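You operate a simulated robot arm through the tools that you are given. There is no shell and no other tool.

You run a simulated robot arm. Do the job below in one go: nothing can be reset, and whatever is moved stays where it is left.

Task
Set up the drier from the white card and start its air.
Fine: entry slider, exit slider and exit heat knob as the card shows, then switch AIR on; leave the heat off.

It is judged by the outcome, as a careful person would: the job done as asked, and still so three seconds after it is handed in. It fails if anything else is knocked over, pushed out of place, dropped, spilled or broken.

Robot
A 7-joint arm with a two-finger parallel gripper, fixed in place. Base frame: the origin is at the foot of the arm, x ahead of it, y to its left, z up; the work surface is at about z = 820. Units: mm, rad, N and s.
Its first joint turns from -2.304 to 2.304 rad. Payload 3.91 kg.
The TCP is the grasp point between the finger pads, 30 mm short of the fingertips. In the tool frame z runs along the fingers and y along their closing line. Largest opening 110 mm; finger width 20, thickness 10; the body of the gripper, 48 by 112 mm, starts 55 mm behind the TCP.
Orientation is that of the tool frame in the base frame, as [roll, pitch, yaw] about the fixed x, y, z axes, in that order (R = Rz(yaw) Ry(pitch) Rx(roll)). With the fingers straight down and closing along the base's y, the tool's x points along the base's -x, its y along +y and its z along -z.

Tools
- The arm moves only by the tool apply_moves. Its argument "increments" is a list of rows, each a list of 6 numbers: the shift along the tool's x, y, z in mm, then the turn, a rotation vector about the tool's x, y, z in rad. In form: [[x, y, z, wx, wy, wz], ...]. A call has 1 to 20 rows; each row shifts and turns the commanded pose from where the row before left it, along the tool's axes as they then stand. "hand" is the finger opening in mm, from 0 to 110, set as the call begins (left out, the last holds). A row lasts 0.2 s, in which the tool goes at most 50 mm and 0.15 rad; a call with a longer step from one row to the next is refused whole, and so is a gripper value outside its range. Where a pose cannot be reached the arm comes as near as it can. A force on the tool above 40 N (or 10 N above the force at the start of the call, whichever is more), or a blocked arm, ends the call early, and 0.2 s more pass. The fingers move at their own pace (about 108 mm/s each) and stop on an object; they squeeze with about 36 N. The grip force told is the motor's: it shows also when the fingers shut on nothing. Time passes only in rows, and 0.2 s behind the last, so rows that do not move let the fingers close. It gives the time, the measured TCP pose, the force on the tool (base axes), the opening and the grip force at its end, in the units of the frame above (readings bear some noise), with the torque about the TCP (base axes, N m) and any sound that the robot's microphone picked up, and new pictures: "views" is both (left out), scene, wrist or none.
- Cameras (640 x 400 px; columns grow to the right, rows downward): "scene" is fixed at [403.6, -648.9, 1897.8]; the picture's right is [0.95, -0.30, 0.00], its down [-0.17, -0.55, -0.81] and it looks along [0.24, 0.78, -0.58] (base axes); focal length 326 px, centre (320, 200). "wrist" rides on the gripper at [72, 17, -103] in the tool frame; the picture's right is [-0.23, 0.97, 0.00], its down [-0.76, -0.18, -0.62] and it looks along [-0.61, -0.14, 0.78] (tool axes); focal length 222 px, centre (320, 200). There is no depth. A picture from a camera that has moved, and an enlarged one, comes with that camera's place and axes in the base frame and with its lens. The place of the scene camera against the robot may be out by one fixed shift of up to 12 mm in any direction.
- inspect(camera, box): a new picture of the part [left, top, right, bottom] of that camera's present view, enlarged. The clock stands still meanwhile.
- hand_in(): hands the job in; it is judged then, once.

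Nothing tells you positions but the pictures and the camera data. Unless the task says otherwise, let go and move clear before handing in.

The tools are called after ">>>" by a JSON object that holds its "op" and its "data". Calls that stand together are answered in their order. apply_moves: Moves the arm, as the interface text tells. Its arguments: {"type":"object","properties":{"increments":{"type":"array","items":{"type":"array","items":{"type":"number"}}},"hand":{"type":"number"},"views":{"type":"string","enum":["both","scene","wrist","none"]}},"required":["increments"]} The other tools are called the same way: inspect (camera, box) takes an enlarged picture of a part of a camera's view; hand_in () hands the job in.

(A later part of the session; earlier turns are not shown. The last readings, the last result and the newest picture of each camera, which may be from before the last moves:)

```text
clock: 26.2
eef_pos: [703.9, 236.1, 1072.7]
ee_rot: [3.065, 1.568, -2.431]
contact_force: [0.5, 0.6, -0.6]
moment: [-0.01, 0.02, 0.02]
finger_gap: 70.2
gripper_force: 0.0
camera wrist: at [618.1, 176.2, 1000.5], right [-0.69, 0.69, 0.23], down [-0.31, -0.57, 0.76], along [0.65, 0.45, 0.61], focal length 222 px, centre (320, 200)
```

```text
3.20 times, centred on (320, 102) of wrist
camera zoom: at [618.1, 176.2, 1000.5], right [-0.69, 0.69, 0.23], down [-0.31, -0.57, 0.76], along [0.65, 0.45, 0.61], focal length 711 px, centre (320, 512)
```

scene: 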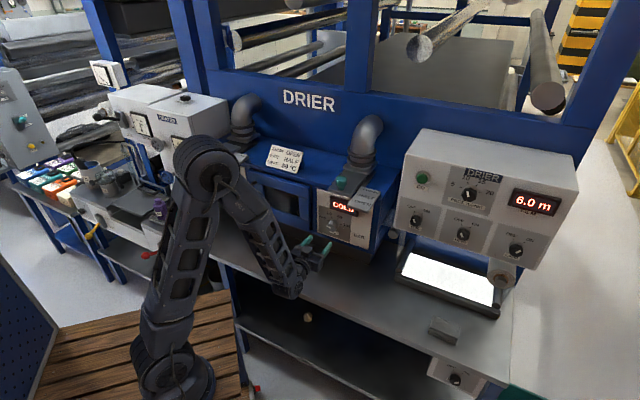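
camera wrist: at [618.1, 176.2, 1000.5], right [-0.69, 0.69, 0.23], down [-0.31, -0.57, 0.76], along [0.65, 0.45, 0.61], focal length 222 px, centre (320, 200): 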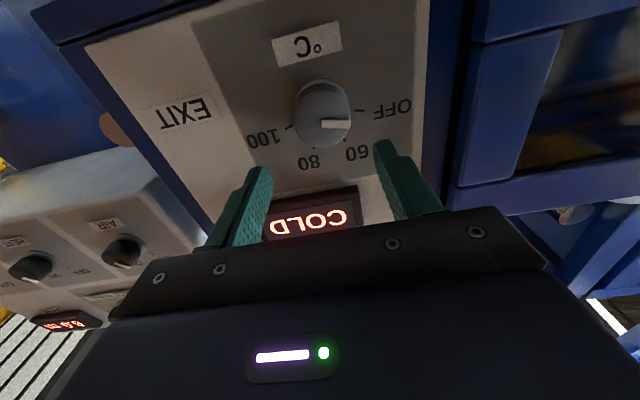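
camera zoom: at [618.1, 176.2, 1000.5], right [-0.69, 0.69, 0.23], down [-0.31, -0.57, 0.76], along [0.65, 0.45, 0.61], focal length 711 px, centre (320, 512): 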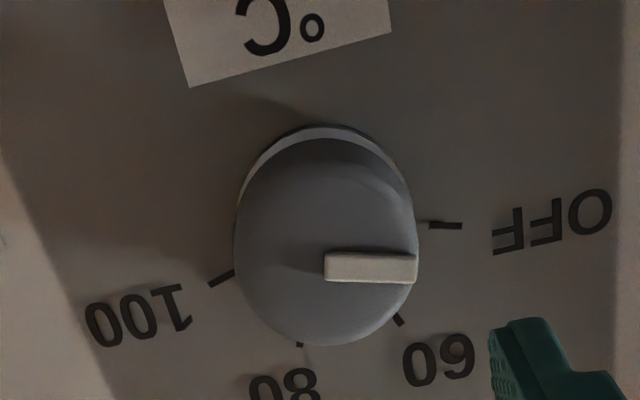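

The pose is as expected. I'll align with the knob axis, pre-rotate the wrist by -53° so the turn is centred, and keep the fingers just short of the knob.

>>> {"op": "apply_moves", "data": {"increments": [[8.3, 3.6, 0, 0, 0, 0], [8.4, 3.7, 0, 0, 0, 0], [0, 0, 0, 0, 0, -0.133], [0, 0, 0, 0, 0, -0.133], [0, 0, 0, 0, 0, -0.133], [0, 0, 0, 0, 0, -0.133], [0, 0, 0, 0, 0, -0.133], [0, 0, 0, 0, 0, -0.133], [0, 0, 0, 0, 0, -0.133], [0, 0, 0, 0, 0, 0]], "hand": 70, "views": "both"}}

>>> {"op": "inspect", "data": {"camera": "wrist", "box": [220, 60, 420, 185]}}

```text
clock: 28.4
eef_pos: [701.3, 229.2, 1075.6]
ee_rot: [-1.587, 0.643, -0.788]
contact_force: [-0.8, 0.1, 0.6]
moment: [-0.01, -0.01, -0.01]
finger_gap: 69.8
gripper_force: 0.1
out of reach, approached as far as the arm can: row 8, 9
camera wrist: at [661.1, 121.7, 1020.6], right [-0.55, 0.53, -0.64], down [-0.79, -0.09, 0.61], along [0.27, 0.84, 0.47], focal length 222 px, centre (320, 200)
```

scene: 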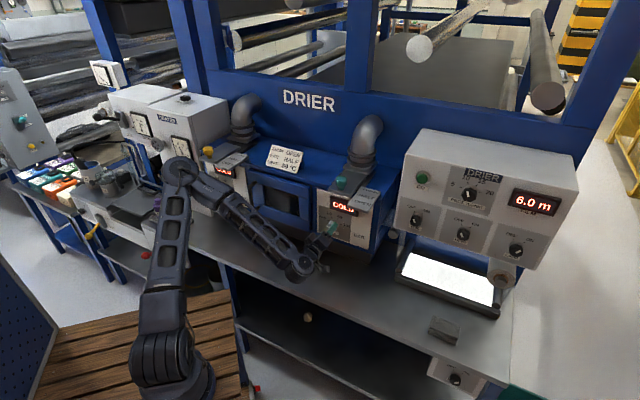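
wrist: 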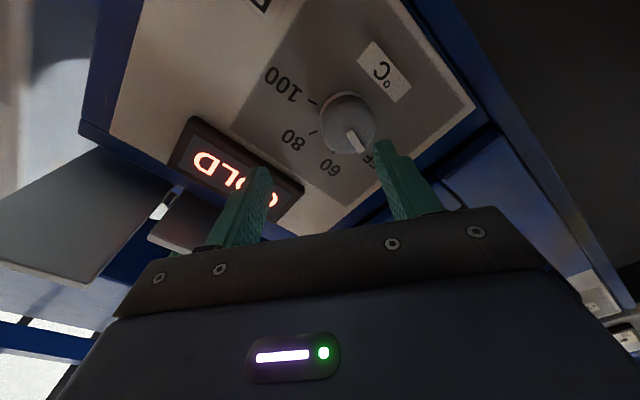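

```text
3.20 times, centred on (320, 122) of wrist
camera zoom: at [661.1, 121.7, 1020.6], right [-0.55, 0.53, -0.64], down [-0.79, -0.09, 0.61], along [0.27, 0.84, 0.47], focal length 711 px, centre (320, 448)
```

zoom: 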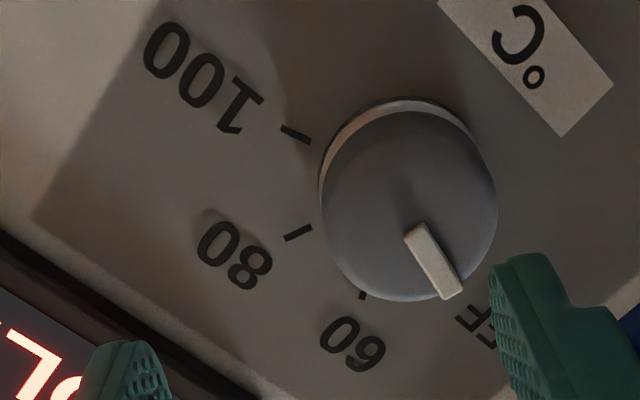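

The wrist reached -53° but the TCP stayed about 20 mm too high and to the right, so this pose is near a joint limit. I'll turn back to about -30° and re-align there, planning two shorter strokes.

>>> {"op": "apply_moves", "data": {"increments": [[0, 0, 0, 0, 0, 0.133], [0, 0, 0, 0, 0, 0.133], [0, 0, 0, 0, 0, 0.134], [5.85, 9.4, 3, 0, 0, 0], [5.85, 9.4, 3, 0, 0, 0], [0, 0, 0, 0, 0, 0]], "hand": 70, "views": "wrist"}}

```text
clock: 29.8
eef_pos: [699.3, 238.2, 1055.6]
ee_rot: [-1.574, 1.041, -0.786]
contact_force: [0.2, 0.0, -0.3]
moment: [0.02, 0.01, -0.01]
finger_gap: 70.2
gripper_force: 0.0
camera wrist: at [640.5, 151.6, 984.7], right [-0.68, 0.67, -0.3], down [-0.6, -0.28, 0.75], along [0.42, 0.69, 0.59], focal length 222 px, centre (320, 200)
```

wrist: 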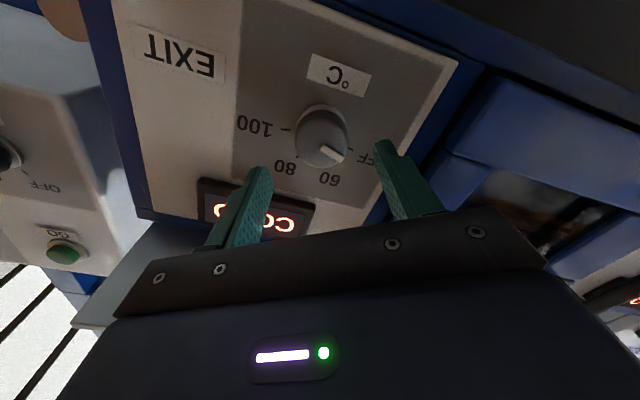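

The pose is reachable here (roll about -30°). I'll zoom in to confirm the fingers are centred on the knob before advancing.

>>> {"op": "inspect", "data": {"camera": "wrist", "box": [240, 90, 400, 190]}}

```text
4.00 times, centred on (320, 140) of wrist
camera zoom: at [640.5, 151.6, 984.7], right [-0.68, 0.67, -0.3], down [-0.6, -0.28, 0.75], along [0.42, 0.69, 0.59], focal length 888 px, centre (320, 440)
```

zoom: 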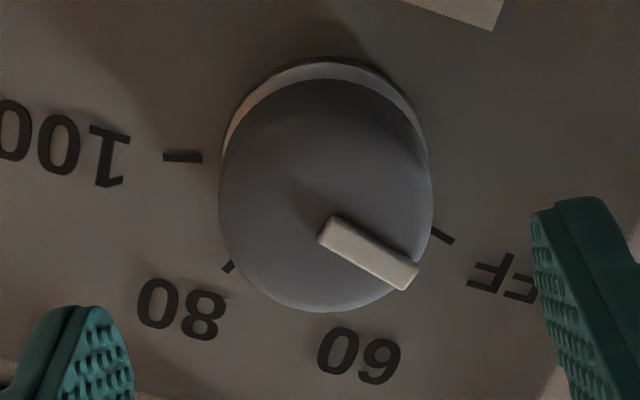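

The tool axis lines up with the knob axis to about 1 mm. I'll advance 43 mm so the fingers straddle the knob, then close on it.

>>> {"op": "apply_moves", "data": {"increments": [[0, 0.8, 15, 0, 0, 0], [0, 0, 14, 0, 0, 0], [0, 0, 14, 0, 0, 0]], "hand": 70, "views": "both"}}

>>> {"op": "inspect", "data": {"camera": "wrist", "box": [220, 100, 420, 225]}}

```text
clock: 30.6
eef_pos: [728.1, 269.8, 1053.6]
ee_rot: [-1.574, 1.039, -0.787]
contact_force: [-0.4, -0.9, -0.3]
moment: [0.01, 0.03, 0.01]
finger_gap: 69.9
gripper_force: 0.0
camera wrist: at [670.2, 182.4, 984.2], right [-0.68, 0.67, -0.3], down [-0.6, -0.28, 0.75], along [0.42, 0.69, 0.59], focal length 222 px, centre (320, 200)
```

scene: 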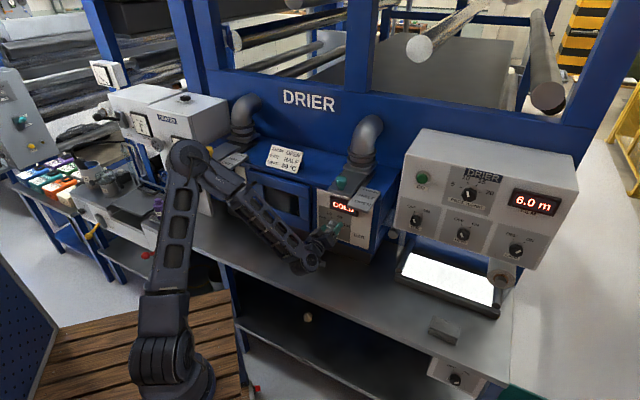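
wrist: 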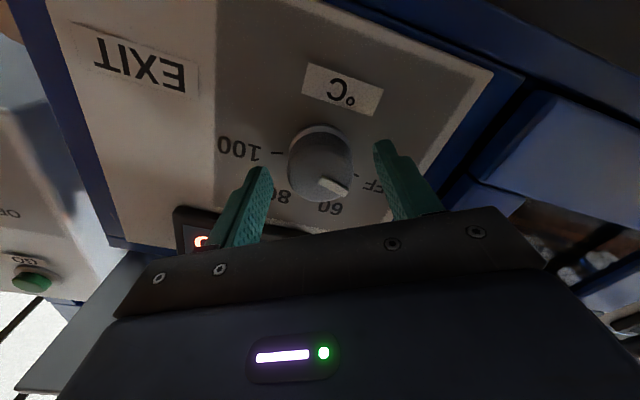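

```text
3.20 times, centred on (320, 162) of wrist
camera zoom: at [670.2, 182.4, 984.2], right [-0.68, 0.67, -0.3], down [-0.6, -0.28, 0.75], along [0.42, 0.69, 0.59], focal length 711 px, centre (320, 320)
```

zoom: 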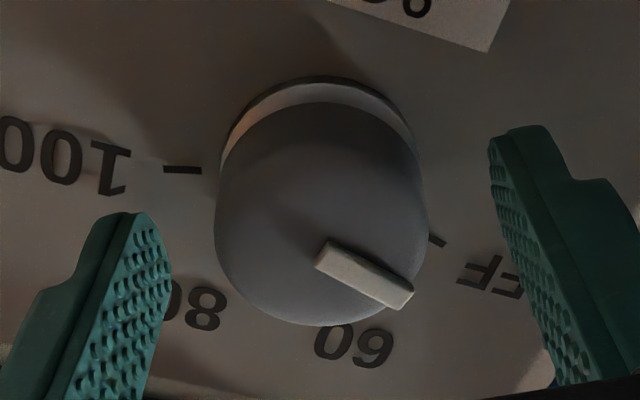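

The fingers straddle the knob without contact. I'll close them.

>>> {"op": "apply_moves", "data": {"increments": [[0, 0, 0, 0, 0, 0], [0, 0, 0, 0, 0, 0], [0, 0, 0, 0, 0, 0]], "hand": 30, "views": "wrist"}}

>>> {"op": "inspect", "data": {"camera": "wrist", "box": [220, 100, 420, 225]}}

```text
clock: 31.4
eef_pos: [727.3, 271.0, 1054.1]
ee_rot: [-1.577, 1.04, -0.787]
contact_force: [-6.7, 5.3, -6.4]
moment: [0.01, 0.1, -0.19]
finger_gap: 41.3
gripper_force: 45.4
camera wrist: at [669.8, 182.8, 983.9], right [-0.68, 0.67, -0.3], down [-0.6, -0.28, 0.75], along [0.42, 0.69, 0.59], focal length 222 px, centre (320, 200)
```

wrist: 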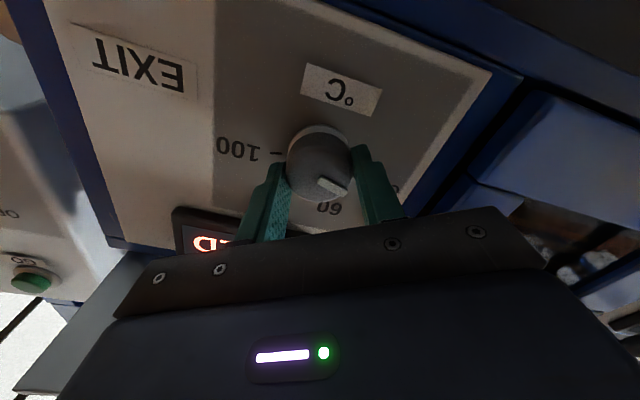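

```text
3.20 times, centred on (320, 162) of wrist
camera zoom: at [669.8, 182.8, 983.9], right [-0.68, 0.67, -0.3], down [-0.6, -0.28, 0.75], along [0.42, 0.69, 0.59], focal length 711 px, centre (320, 320)
```

zoom: 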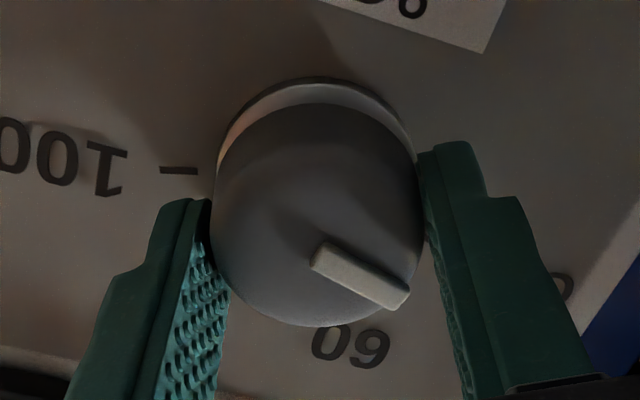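

The knob is gripped at 41 mm. First stroke: I'll turn about 53° clockwise around the tool axis.

>>> {"op": "apply_moves", "data": {"increments": [[0, 0, 0, 0, 0, 0.093], [0, 0, 0, 0, 0, 0.093], [0, 0, 0, 0, 0, 0.093], [0, 0, 0, 0, 0, 0.093], [0, 0, 0, 0, 0, 0.093], [0, 0, 0, 0, 0, 0.093], [0, 0, 0, 0, 0, 0.093], [0, 0, 0, 0, 0, 0.093], [0, 0, 0, 0, 0, 0.093], [0, 0, 0, 0, 0, 0.093], [0, 0, 0, 0, 0, 0]], "views": "both"}}

>>> {"op": "inspect", "data": {"camera": "wrist", "box": [220, 100, 420, 225]}}

```text
clock: 34.0
eef_pos: [730.0, 267.3, 1054.6]
ee_rot: [1.579, 1.171, 2.359]
contact_force: [17.1, 1.2, -7.4]
moment: [-0.01, -0.06, 0.54]
finger_gap: 41.5
gripper_force: 44.9
stopped in row 11: the force on the tool passed its limit at 40 N (the readings are from after the stop); the commanded pose is now the measured one
camera wrist: at [624.3, 227.9, 995.1], right [-0.57, 0.57, 0.59], down [-0.12, -0.76, 0.63], along [0.81, 0.29, 0.5], focal length 222 px, centre (320, 200)
```

scene: 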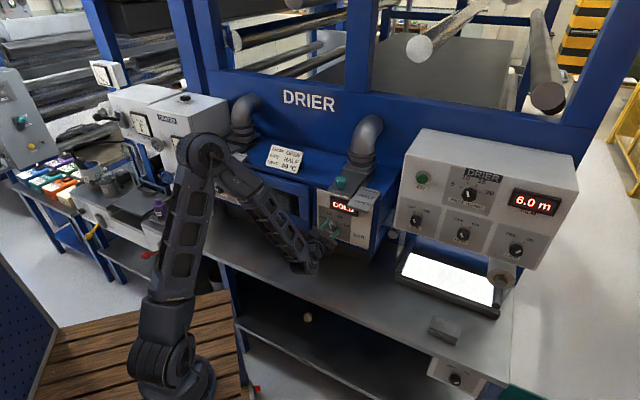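
wrist: 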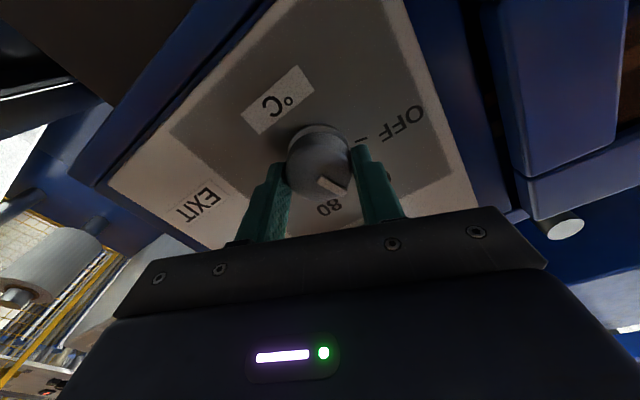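

```text
3.20 times, centred on (320, 162) of wrist
camera zoom: at [624.3, 227.9, 995.1], right [-0.57, 0.57, 0.59], down [-0.12, -0.76, 0.63], along [0.81, 0.29, 0.5], focal length 711 px, centre (320, 320)
```

zoom: 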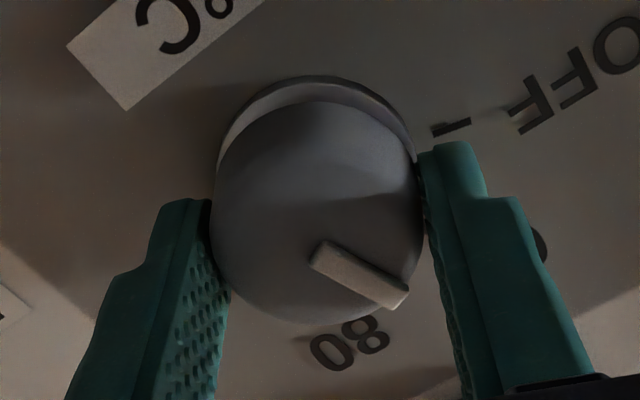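

The knob turned with the fingers, so the pointer should be at about 60. The side force built up because the axis is about 5 mm from my tool axis along tool x. I'll let go, re-centre and look.

>>> {"op": "apply_moves", "data": {"increments": [[0, 0, 0, 0, 0, 0], [0, 0, 0, 0, 0, 0], [5, 0, 0, 0, 0, 0], [0, 0, 0, 0, 0, 0]], "hand": 70, "views": "wrist"}}

>>> {"op": "inspect", "data": {"camera": "wrist", "box": [220, 100, 420, 225]}}

>>> {"op": "inspect", "data": {"camera": "scene", "box": [290, 180, 400, 250]}}

```text
clock: 35.0
eef_pos: [726.1, 269.2, 1051.1]
ee_rot: [1.576, 1.17, 2.359]
contact_force: [-0.4, -0.2, -0.2]
moment: [0.02, 0.02, -0.01]
finger_gap: 69.9
gripper_force: 0.0
camera wrist: at [622.0, 228.6, 990.8], right [-0.57, 0.57, 0.59], down [-0.12, -0.77, 0.63], along [0.81, 0.29, 0.5], focal length 222 px, centre (320, 200)
```

wrist: 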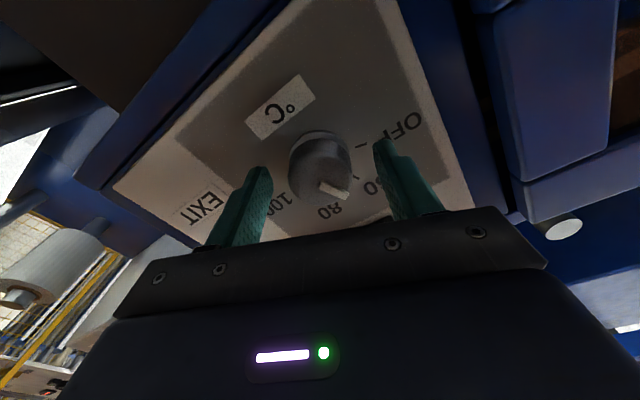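

```text
3.20 times, centred on (320, 162) of wrist
camera zoom: at [622.0, 228.6, 990.8], right [-0.57, 0.57, 0.59], down [-0.12, -0.77, 0.63], along [0.81, 0.29, 0.5], focal length 711 px, centre (320, 320)
```

zoom: 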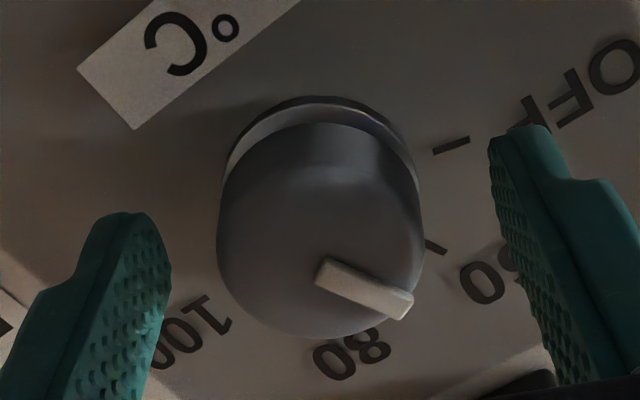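

```text
5.71 times, centred on (345, 215) of scene
camera zoom: at [403.6, -648.9, 1897.8], right [0.95, -0.3, 0.0], down [-0.17, -0.55, -0.81], along [0.24, 0.78, -0.58], focal length 1863 px, centre (177, 114)
```

zoom: 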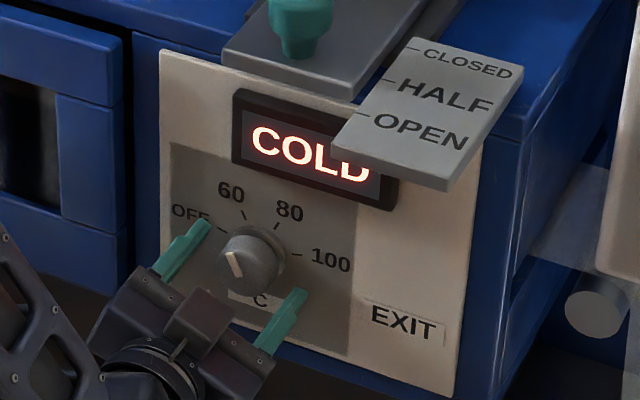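

The pointer is now at about 60, and after re-centring the knob centre lies on the tool axis. I'll rotate the open hand back around the knob for a second stroke.

>>> {"op": "apply_moves", "data": {"increments": [[0, 0, 0, 0, 0, -0.1163], [0, 0, 0, 0, 0, -0.1163], [0, 0, 0, 0, 0, -0.1163], [0, 0, 0, 0, 0, -0.1163], [0, 0, 0, 0, 0, -0.1163], [0, 0, 0, 0, 0, -0.1163], [0, 0, 0, 0, 0, -0.1163], [0, 0, 0, 0, 0, -0.1163], [0, 0, 0, 0, 0, 0]], "hand": 70, "views": "wrist"}}

>>> {"op": "inspect", "data": {"camera": "wrist", "box": [220, 100, 420, 225]}}

```text
clock: 37.0
eef_pos: [726.1, 269.3, 1050.7]
ee_rot: [-1.576, 1.041, -0.788]
contact_force: [-0.1, -1.1, 0.3]
moment: [0.01, 0.02, -0.04]
finger_gap: 70.0
gripper_force: 0.0
camera wrist: at [668.3, 182.5, 980.8], right [-0.68, 0.68, -0.3], down [-0.6, -0.28, 0.75], along [0.42, 0.68, 0.59], focal length 222 px, centre (320, 200)
```

wrist: 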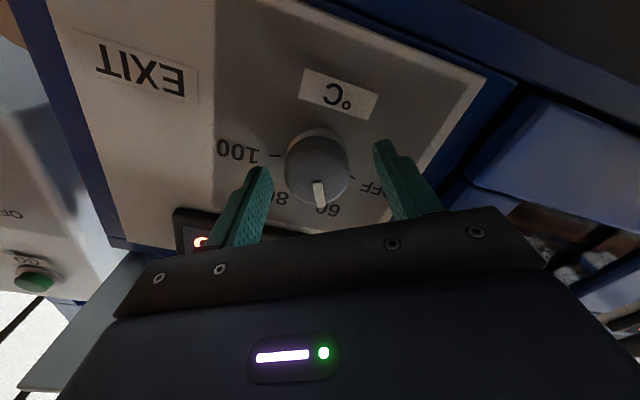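

```text
3.20 times, centred on (320, 162) of wrist
camera zoom: at [668.3, 182.5, 980.8], right [-0.68, 0.68, -0.3], down [-0.6, -0.28, 0.75], along [0.42, 0.68, 0.59], focal length 711 px, centre (320, 320)
```

zoom: 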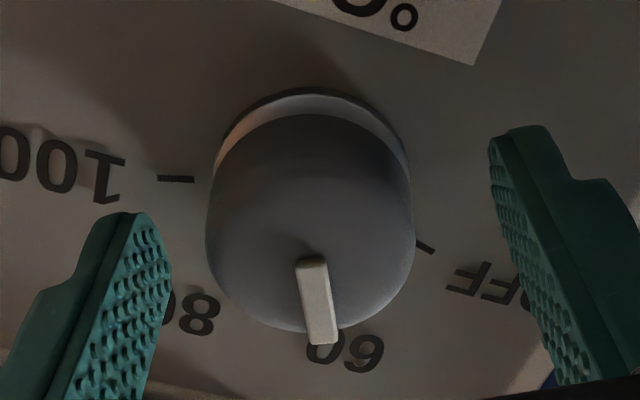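

The axis offset is only 1–2 mm now. I'll nudge to centre, grip again and turn about 51° more, from 60 to 80.

>>> {"op": "apply_moves", "data": {"increments": [[1.5, -1, 0, 0, 0, 0], [0, 0, 0, 0, 0, 0]], "hand": 70, "views": "none"}}

>>> {"op": "apply_moves", "data": {"increments": [[0, 0, 0, 0, 0, 0], [0, 0, 0, 0, 0, 0], [0, 0, 0, 0, 0, 0]], "hand": 30, "views": "none"}}

>>> {"op": "apply_moves", "data": {"increments": [[0, 0, 0, 0, 0, 0.089], [0, 0, 0, 0, 0, 0.089], [0, 0, 0, 0, 0, 0.089], [0, 0, 0, 0, 0, 0.089], [0, 0, 0, 0, 0, 0.089], [0, 0, 0, 0, 0, 0.089], [0, 0, 0, 0, 0, 0.089], [0, 0, 0, 0, 0, 0.089], [0, 0, 0, 0, 0, 0.089], [0, 0, 0, 0, 0, 0.089], [0, 0, 0, 0, 0, 0]], "views": "wrist"}}

>>> {"op": "inspect", "data": {"camera": "wrist", "box": [220, 100, 420, 225]}}

```text
clock: 37.6
eef_pos: [728.5, 269.8, 1050.9]
ee_rot: [-1.575, 1.041, -0.788]
contact_force: [0.5, 0.8, 0.3]
moment: [-0.07, 0.01, 0.04]
finger_gap: 70.1
gripper_force: 0.0
```

```text
clock: 38.4
eef_pos: [728.5, 268.1, 1052.4]
ee_rot: [-1.572, 1.041, -0.788]
contact_force: [13.4, -5.0, 8.4]
moment: [-0.25, 0.24, 0.13]
finger_gap: 41.4
gripper_force: 44.5
```

```text
clock: 40.8
eef_pos: [726.5, 269.9, 1048.1]
ee_rot: [1.581, 1.209, 2.368]
contact_force: [3.9, -4.5, 3.9]
moment: [0.06, -0.06, 0.51]
finger_gap: 40.7
gripper_force: 44.6
camera wrist: at [624.1, 227.2, 987.9], right [-0.59, 0.59, 0.56], down [-0.13, -0.75, 0.65], along [0.8, 0.31, 0.51], focal length 222 px, centre (320, 200)
```

wrist: 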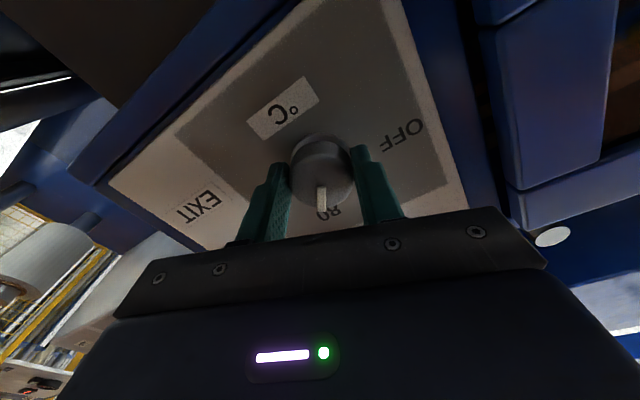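

```text
3.20 times, centred on (320, 162) of wrist
camera zoom: at [624.1, 227.2, 987.9], right [-0.59, 0.59, 0.56], down [-0.13, -0.75, 0.65], along [0.8, 0.31, 0.51], focal length 711 px, centre (320, 320)
```

zoom: 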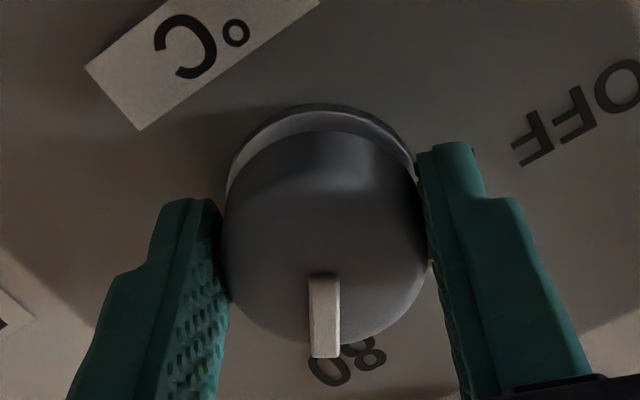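

The turn completed. I'll release, back off and check the pointer against the 80 tick.

>>> {"op": "apply_moves", "data": {"increments": [[0, 0, 0, 0, 0, 0], [0, 0, 0, 0, 0, 0], [0, 0, -30, 0, 0, 0], [0, 0, -30, 0, 0, 0]], "hand": 70, "views": "both"}}

>>> {"op": "inspect", "data": {"camera": "wrist", "box": [240, 60, 400, 160]}}

>>> {"op": "inspect", "data": {"camera": "scene", "box": [305, 195, 375, 240]}}

```text
clock: 41.8
eef_pos: [684.5, 226.2, 1049.0]
ee_rot: [1.577, 1.208, 2.36]
contact_force: [0.0, 0.3, -1.3]
moment: [0.0, 0.04, 0.0]
finger_gap: 70.3
gripper_force: 0.0
camera wrist: at [581.5, 184.0, 988.5], right [-0.59, 0.59, 0.56], down [-0.13, -0.75, 0.65], along [0.8, 0.31, 0.52], focal length 222 px, centre (320, 200)
```

scene: 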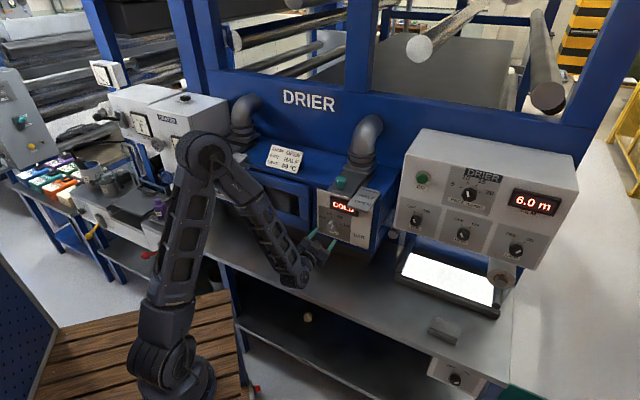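
wrist: 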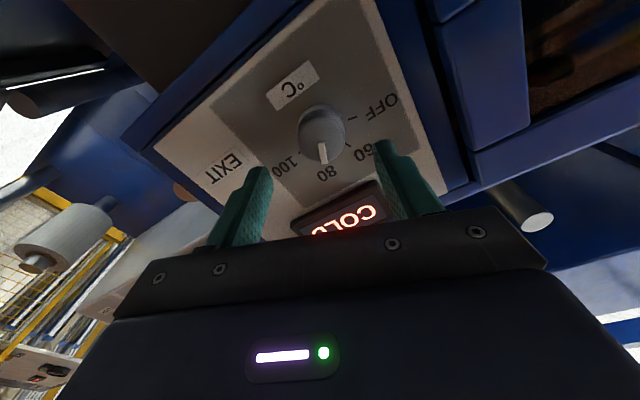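

```text
4.00 times, centred on (320, 110) of wrist
camera zoom: at [581.5, 184.0, 988.5], right [-0.59, 0.59, 0.56], down [-0.13, -0.75, 0.65], along [0.8, 0.31, 0.52], focal length 888 px, centre (320, 560)
```

zoom: 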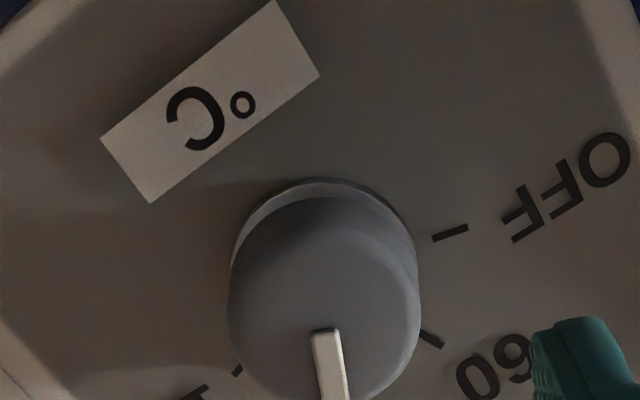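

```text
8.89 times, centred on (340, 218) of scene
camera zoom: at [403.6, -648.9, 1897.8], right [0.95, -0.3, 0.0], down [-0.17, -0.55, -0.81], along [0.24, 0.78, -0.58], focal length 2898 px, centre (142, 44)
```

zoom: 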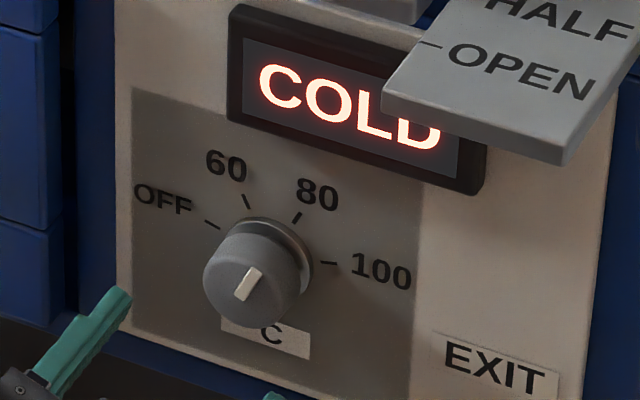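

The pointer is parallel to the 80 tick in the scene view, so the exit heat is set to 80. Next is the AIR switch on the right console, at about N≈745–765, L≈-615, z≈1170–1190. I'll back out and move in front of the console for a good look.

>>> {"op": "apply_moves", "data": {"increments": [[-37.4, 14.1, -10, 0, 0, 0], [-37.4, 14.1, -10, 0, 0, 0], [-37.4, 14.1, -10, 0, 0, 0], [0, 0, 0, 0, 0, -0.12], [0, 0, 0, 0, 0, -0.12], [0, 0, 0, 0, 0, -0.122], [0, -45, -2, 0, 0, 0], [0, -45, -2, 0, 0, 0], [0, -45, -2, 0, 0, 0], [0, -45, 0, 0, 0, 0], [0, -45, 0, 0, 0, 0], [0, -45, 0, 0, 0, 0]], "hand": 70, "views": "both"}}

>>> {"op": "inspect", "data": {"camera": "wrist", "box": [200, 40, 440, 190]}}

>>> {"op": "inspect", "data": {"camera": "scene", "box": [385, 175, 495, 245]}}

```text
clock: 44.4
eef_pos: [851.8, 10.1, 1171.6]
ee_rot: [-2.3, 1.568, -1.515]
contact_force: [-0.4, -0.2, 0.8]
moment: [-0.05, 0.03, -0.01]
finger_gap: 69.9
gripper_force: 0.1
camera wrist: at [766.4, -49.3, 1099.1], right [-0.69, 0.69, 0.23], down [-0.32, -0.56, 0.76], along [0.65, 0.45, 0.61], focal length 222 px, centre (320, 200)
```

scene: 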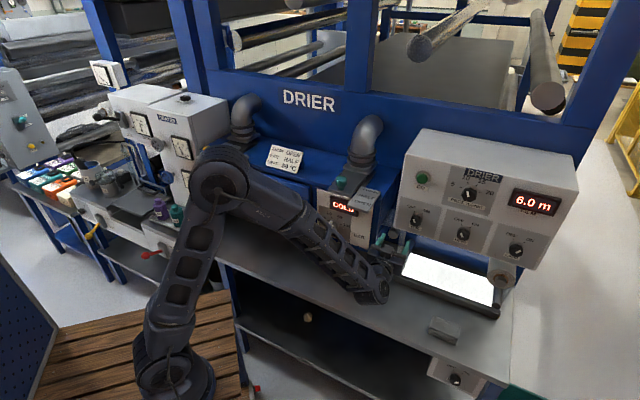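
wrist: 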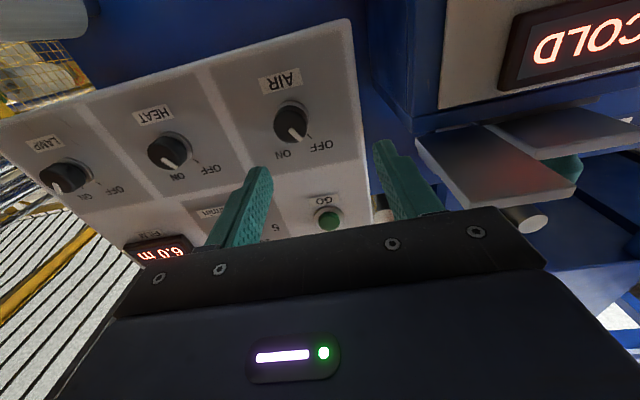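

```text
2.67 times, centred on (320, 115) of wrist
camera zoom: at [766.4, -49.3, 1099.1], right [-0.69, 0.69, 0.23], down [-0.32, -0.56, 0.76], along [0.65, 0.45, 0.61], focal length 592 px, centre (320, 427)
```

zoom: 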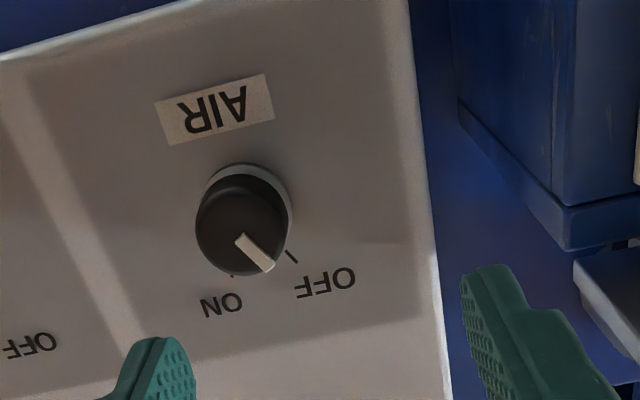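

```text
5.71 times, centred on (440, 210) of scene
camera zoom: at [403.6, -648.9, 1897.8], right [0.95, -0.3, 0.0], down [-0.17, -0.55, -0.81], along [0.24, 0.78, -0.58], focal length 1863 px, centre (-366, 143)
```

zoom: 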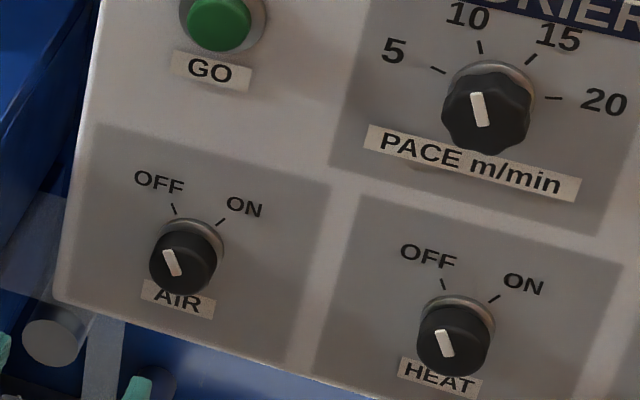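

The console panel is vertical at N≈768. The AIR axis is at about L=-627, z=1178, with OFF and ON at about ±30°, so it needs a 60° clockwise turn. I'll approach to just short of the knob and pre-rotate by -30° to test reach.

>>> {"op": "apply_moves", "data": {"increments": [[-2, -10.6, 27, 0, 0, 0], [-2, -10.6, 27, 0, 0, 0], [-2, -10.6, 26, 0, 0, 0], [0, 0, 0, 0, 0, -0.13], [0, 0, 0, 0, 0, -0.13], [0, 0, 0, 0, 0, -0.13], [0, 0, 0, 0, 0, -0.134], [0, 0, 0, 0, 0, 0]], "hand": 70, "views": "both"}}

>>> {"op": "inspect", "data": {"camera": "wrist", "box": [220, 80, 420, 205]}}

```text
clock: 46.2
eef_pos: [929.3, 43.7, 1176.6]
ee_rot: [-1.574, 1.043, -0.79]
contact_force: [-0.9, 0.1, 0.5]
moment: [-0.01, -0.02, -0.01]
finger_gap: 69.7
gripper_force: 0.0
camera wrist: at [871.3, -43.0, 1105.9], right [-0.68, 0.68, -0.29], down [-0.6, -0.28, 0.75], along [0.42, 0.68, 0.59], focal length 222 px, centre (320, 200)
```

scene: 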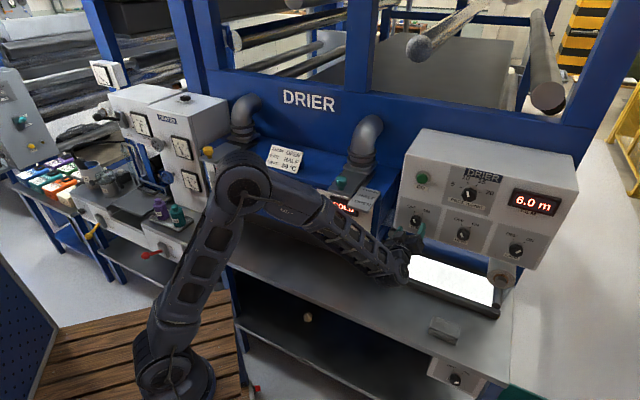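
wrist: 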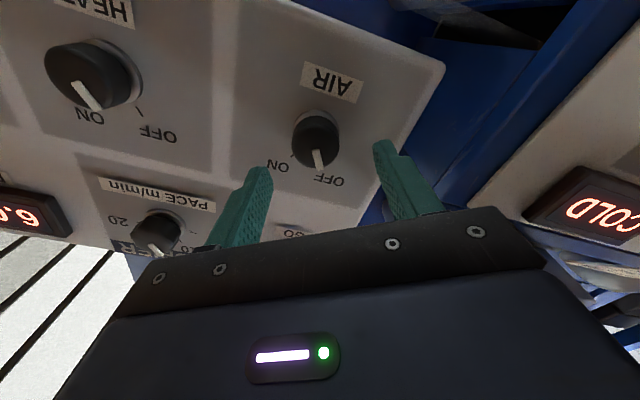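

```text
3.20 times, centred on (320, 142) of wrist
camera zoom: at [871.3, -43.0, 1105.9], right [-0.68, 0.68, -0.29], down [-0.6, -0.28, 0.75], along [0.42, 0.68, 0.59], focal length 711 px, centre (320, 384)
```

zoom: 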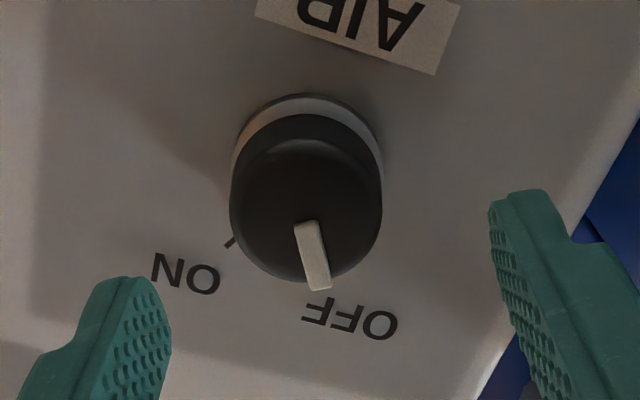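

The knob centre is about (2, -2.5) mm off the tool axis and the pointer is at OFF. I'll correct that and advance so the fingers straddle the AIR knob.

>>> {"op": "apply_moves", "data": {"increments": [[2, -2.5, 12, 0, 0, 0], [0, 0, 14, 0, 0, 0], [0, 0, 14, 0, 0, 0], [0, 0, 0, 0, 0, 0]], "hand": 70, "views": "wrist"}}

>>> {"op": "inspect", "data": {"camera": "wrist", "box": [220, 100, 420, 225]}}

```text
clock: 47.2
eef_pos: [960.1, 70.4, 1175.8]
ee_rot: [-1.575, 1.046, -0.79]
contact_force: [0.1, 0.6, -0.3]
moment: [0.01, -0.03, 0.01]
finger_gap: 69.9
gripper_force: 0.1
camera wrist: at [902.3, -17.2, 1105.1], right [-0.68, 0.68, -0.29], down [-0.6, -0.28, 0.75], along [0.43, 0.68, 0.59], focal length 222 px, centre (320, 200)
```

wrist: 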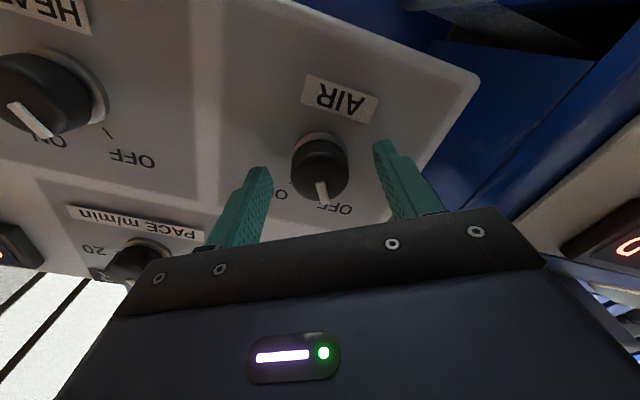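

```text
3.20 times, centred on (320, 162) of wrist
camera zoom: at [902.3, -17.2, 1105.1], right [-0.68, 0.68, -0.29], down [-0.6, -0.28, 0.75], along [0.43, 0.68, 0.59], focal length 711 px, centre (320, 320)
```

zoom: 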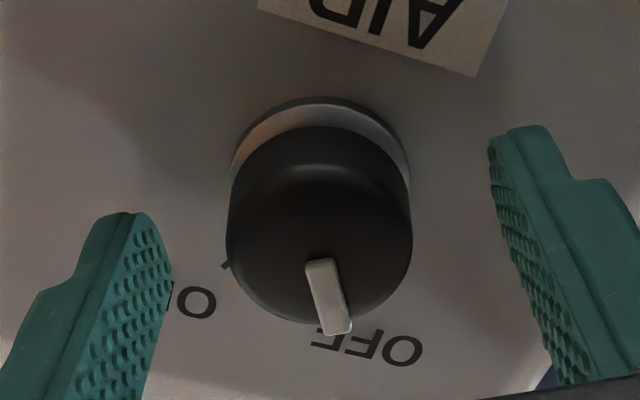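

The tool is centred on the AIR knob. I'll close and turn it about 60° clockwise from OFF to ON.

>>> {"op": "apply_moves", "data": {"increments": [[0, 0, 0, 0, 0, 0], [0, 0, 0, 0, 0, 0], [0, 0, 0, 0, 0, 0]], "hand": 25, "views": "none"}}

>>> {"op": "apply_moves", "data": {"increments": [[0, 0, 0, 0, 0, 0.0875], [0, 0, 0, 0, 0, 0.0875], [0, 0, 0, 0, 0, 0.0875], [0, 0, 0, 0, 0, 0.0875], [0, 0, 0, 0, 0, 0.0875], [0, 0, 0, 0, 0, 0.0875], [0, 0, 0, 0, 0, 0.0875], [0, 0, 0, 0, 0, 0.0875], [0, 0, 0, 0, 0, 0.0875], [0, 0, 0, 0, 0, 0.0875], [0, 0, 0, 0, 0, 0.0875], [0, 0, 0, 0, 0, 0.0875], [0, 0, 0, 0, 0, 0]], "views": "both"}}

>>> {"op": "inspect", "data": {"camera": "wrist", "box": [220, 100, 420, 225]}}

```text
clock: 48.0
eef_pos: [961.0, 69.1, 1175.2]
ee_rot: [-1.573, 1.045, -0.789]
contact_force: [8.2, -0.9, 5.6]
moment: [-0.17, 0.23, 0.22]
finger_gap: 37.7
gripper_force: 45.0
```

```text
clock: 50.8
eef_pos: [959.1, 69.9, 1175.9]
ee_rot: [1.577, 1.045, 2.36]
contact_force: [-14.4, -4.6, -14.5]
moment: [-0.49, 0.24, 0.87]
finger_gap: 37.5
gripper_force: 44.8
camera wrist: at [850.4, 34.8, 1122.3], right [-0.51, 0.52, 0.68], down [-0.06, -0.82, 0.57], along [0.86, 0.25, 0.45], focal length 222 px, centre (320, 200)
```

scene: 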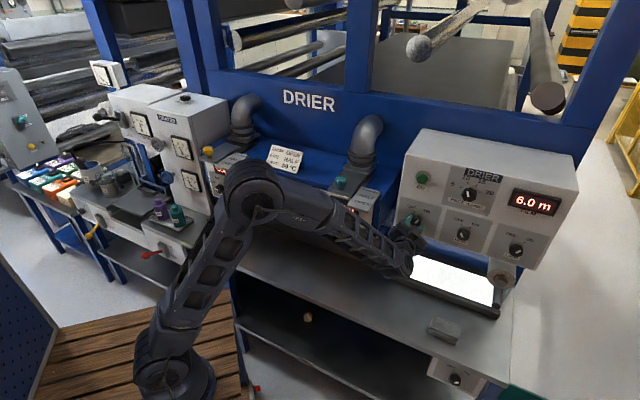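
wrist: 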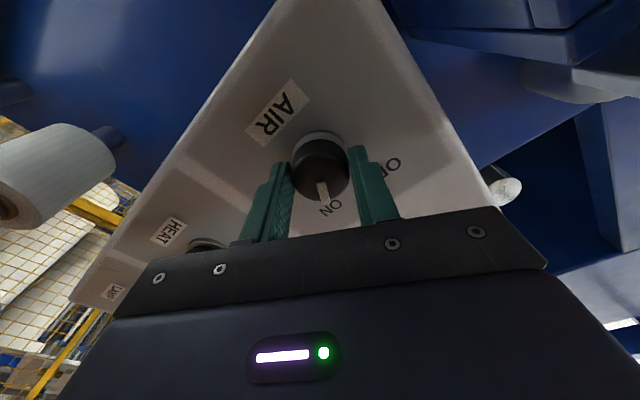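

```text
3.20 times, centred on (320, 162) of wrist
camera zoom: at [850.4, 34.8, 1122.3], right [-0.51, 0.52, 0.68], down [-0.06, -0.82, 0.57], along [0.86, 0.25, 0.45], focal length 711 px, centre (320, 320)
```

zoom: 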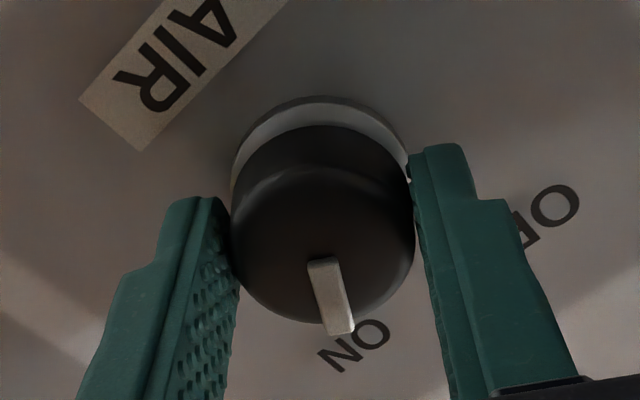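

The pointer is now at ON. I'll release, back off and check that it stays.

>>> {"op": "apply_moves", "data": {"increments": [[0, 0, 0, 0, 0, 0], [0, 0, 0, 0, 0, 0], [0, 0, -30, 0, 0, 0], [0, 0, -30, 0, 0, 0]], "hand": 70, "views": "both"}}

>>> {"op": "inspect", "data": {"camera": "wrist", "box": [240, 70, 400, 170]}}

>>> {"op": "inspect", "data": {"camera": "scene", "box": [385, 175, 495, 245]}}

```text
clock: 51.8
eef_pos: [918.3, 30.4, 1175.2]
ee_rot: [1.575, 1.047, 2.362]
contact_force: [0.3, 0.1, -0.1]
moment: [-0.01, 0.01, 0.0]
finger_gap: 69.8
gripper_force: 0.0
camera wrist: at [808.1, -4.8, 1120.5], right [-0.52, 0.52, 0.68], down [-0.06, -0.82, 0.57], along [0.85, 0.25, 0.45], focal length 222 px, centre (320, 200)
```

scene: 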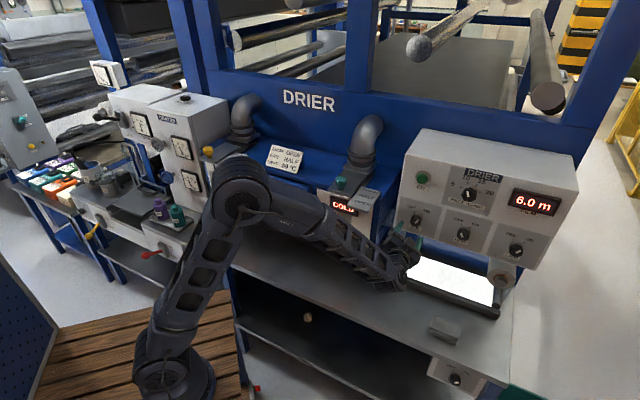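
wrist: 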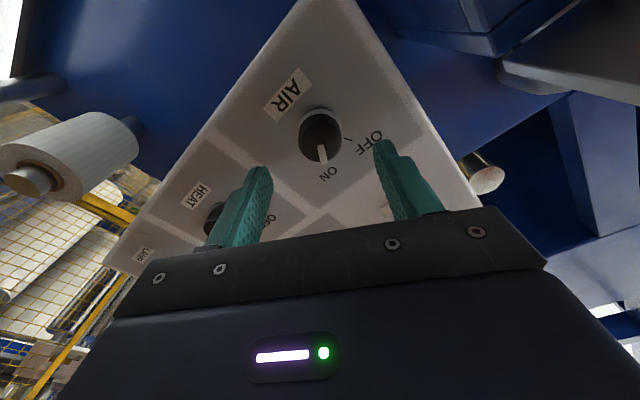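

```text
4.00 times, centred on (320, 120) of wrist
camera zoom: at [808.1, -4.8, 1120.5], right [-0.52, 0.52, 0.68], down [-0.06, -0.82, 0.57], along [0.85, 0.25, 0.45], focal length 888 px, centre (320, 520)
```

zoom: 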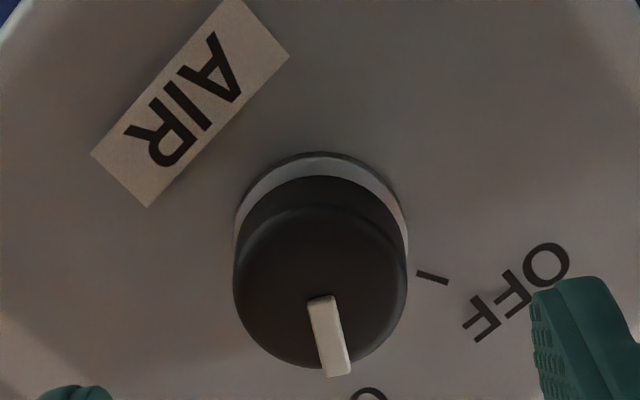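

```text
5.71 times, centred on (440, 210) of scene
camera zoom: at [403.6, -648.9, 1897.8], right [0.95, -0.3, 0.0], down [-0.17, -0.55, -0.81], along [0.24, 0.78, -0.58], focal length 1863 px, centre (-366, 143)
```

zoom: 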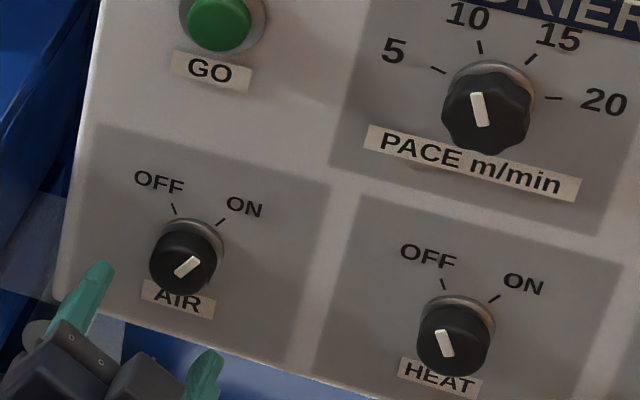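

AIR points at ON and HEAT still points at OFF. Now I'll retract, unroll, rise clear of the console and go back to a pose where the scene camera can see every control.

>>> {"op": "apply_moves", "data": {"increments": [[0, 0, -30, 0, 0, 0], [0, 0, -30, 0, 0, 0], [0, 0, 0, 0, 0, -0.131], [0, 0, 0, 0, 0, -0.131], [0, 0, 0, 0, 0, -0.131], [0, 0, 0, 0, 0, -0.131], [-45, 0, -4, 0, 0, 0], [-45, 0, -4, 0, 0, 0], [-45, 0, -4, 0, 0, 0], [-45, 0, 0, 0, 0, 0], [-45, 0, 0, 0, 0, 0], [0, 45, 0, 0, 0, 0], [0, 45, 0, 0, 0, 0], [0, 45, 0, 0, 0, 0], [0, 45, 0, 0, 0, 0], [0, 45, 0, 0, 0, 0], [0, 45, 0, 0, 0, 0]], "hand": 70, "views": "both"}}

```text
clock: 55.4
eef_pos: [678.2, 164.4, 1400.7]
ee_rot: [3.131, 1.569, -2.369]
contact_force: [0.0, -0.6, -1.0]
moment: [0.02, -0.02, 0.04]
finger_gap: 70.0
gripper_force: 0.0
camera wrist: at [592.0, 105.5, 1329.4], right [-0.69, 0.69, 0.23], down [-0.32, -0.56, 0.76], along [0.65, 0.45, 0.61], focal length 222 px, centre (320, 200)
```

scene: 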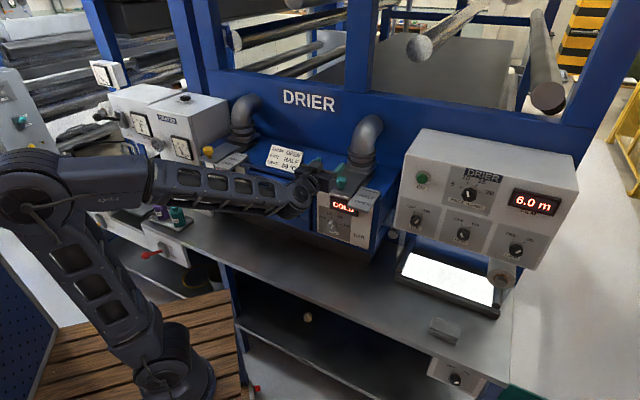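
wrist: 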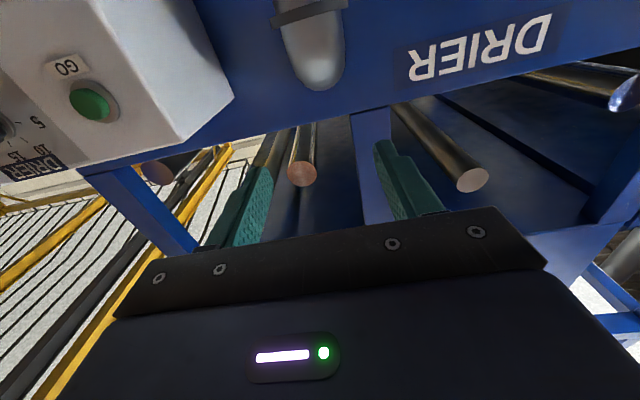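

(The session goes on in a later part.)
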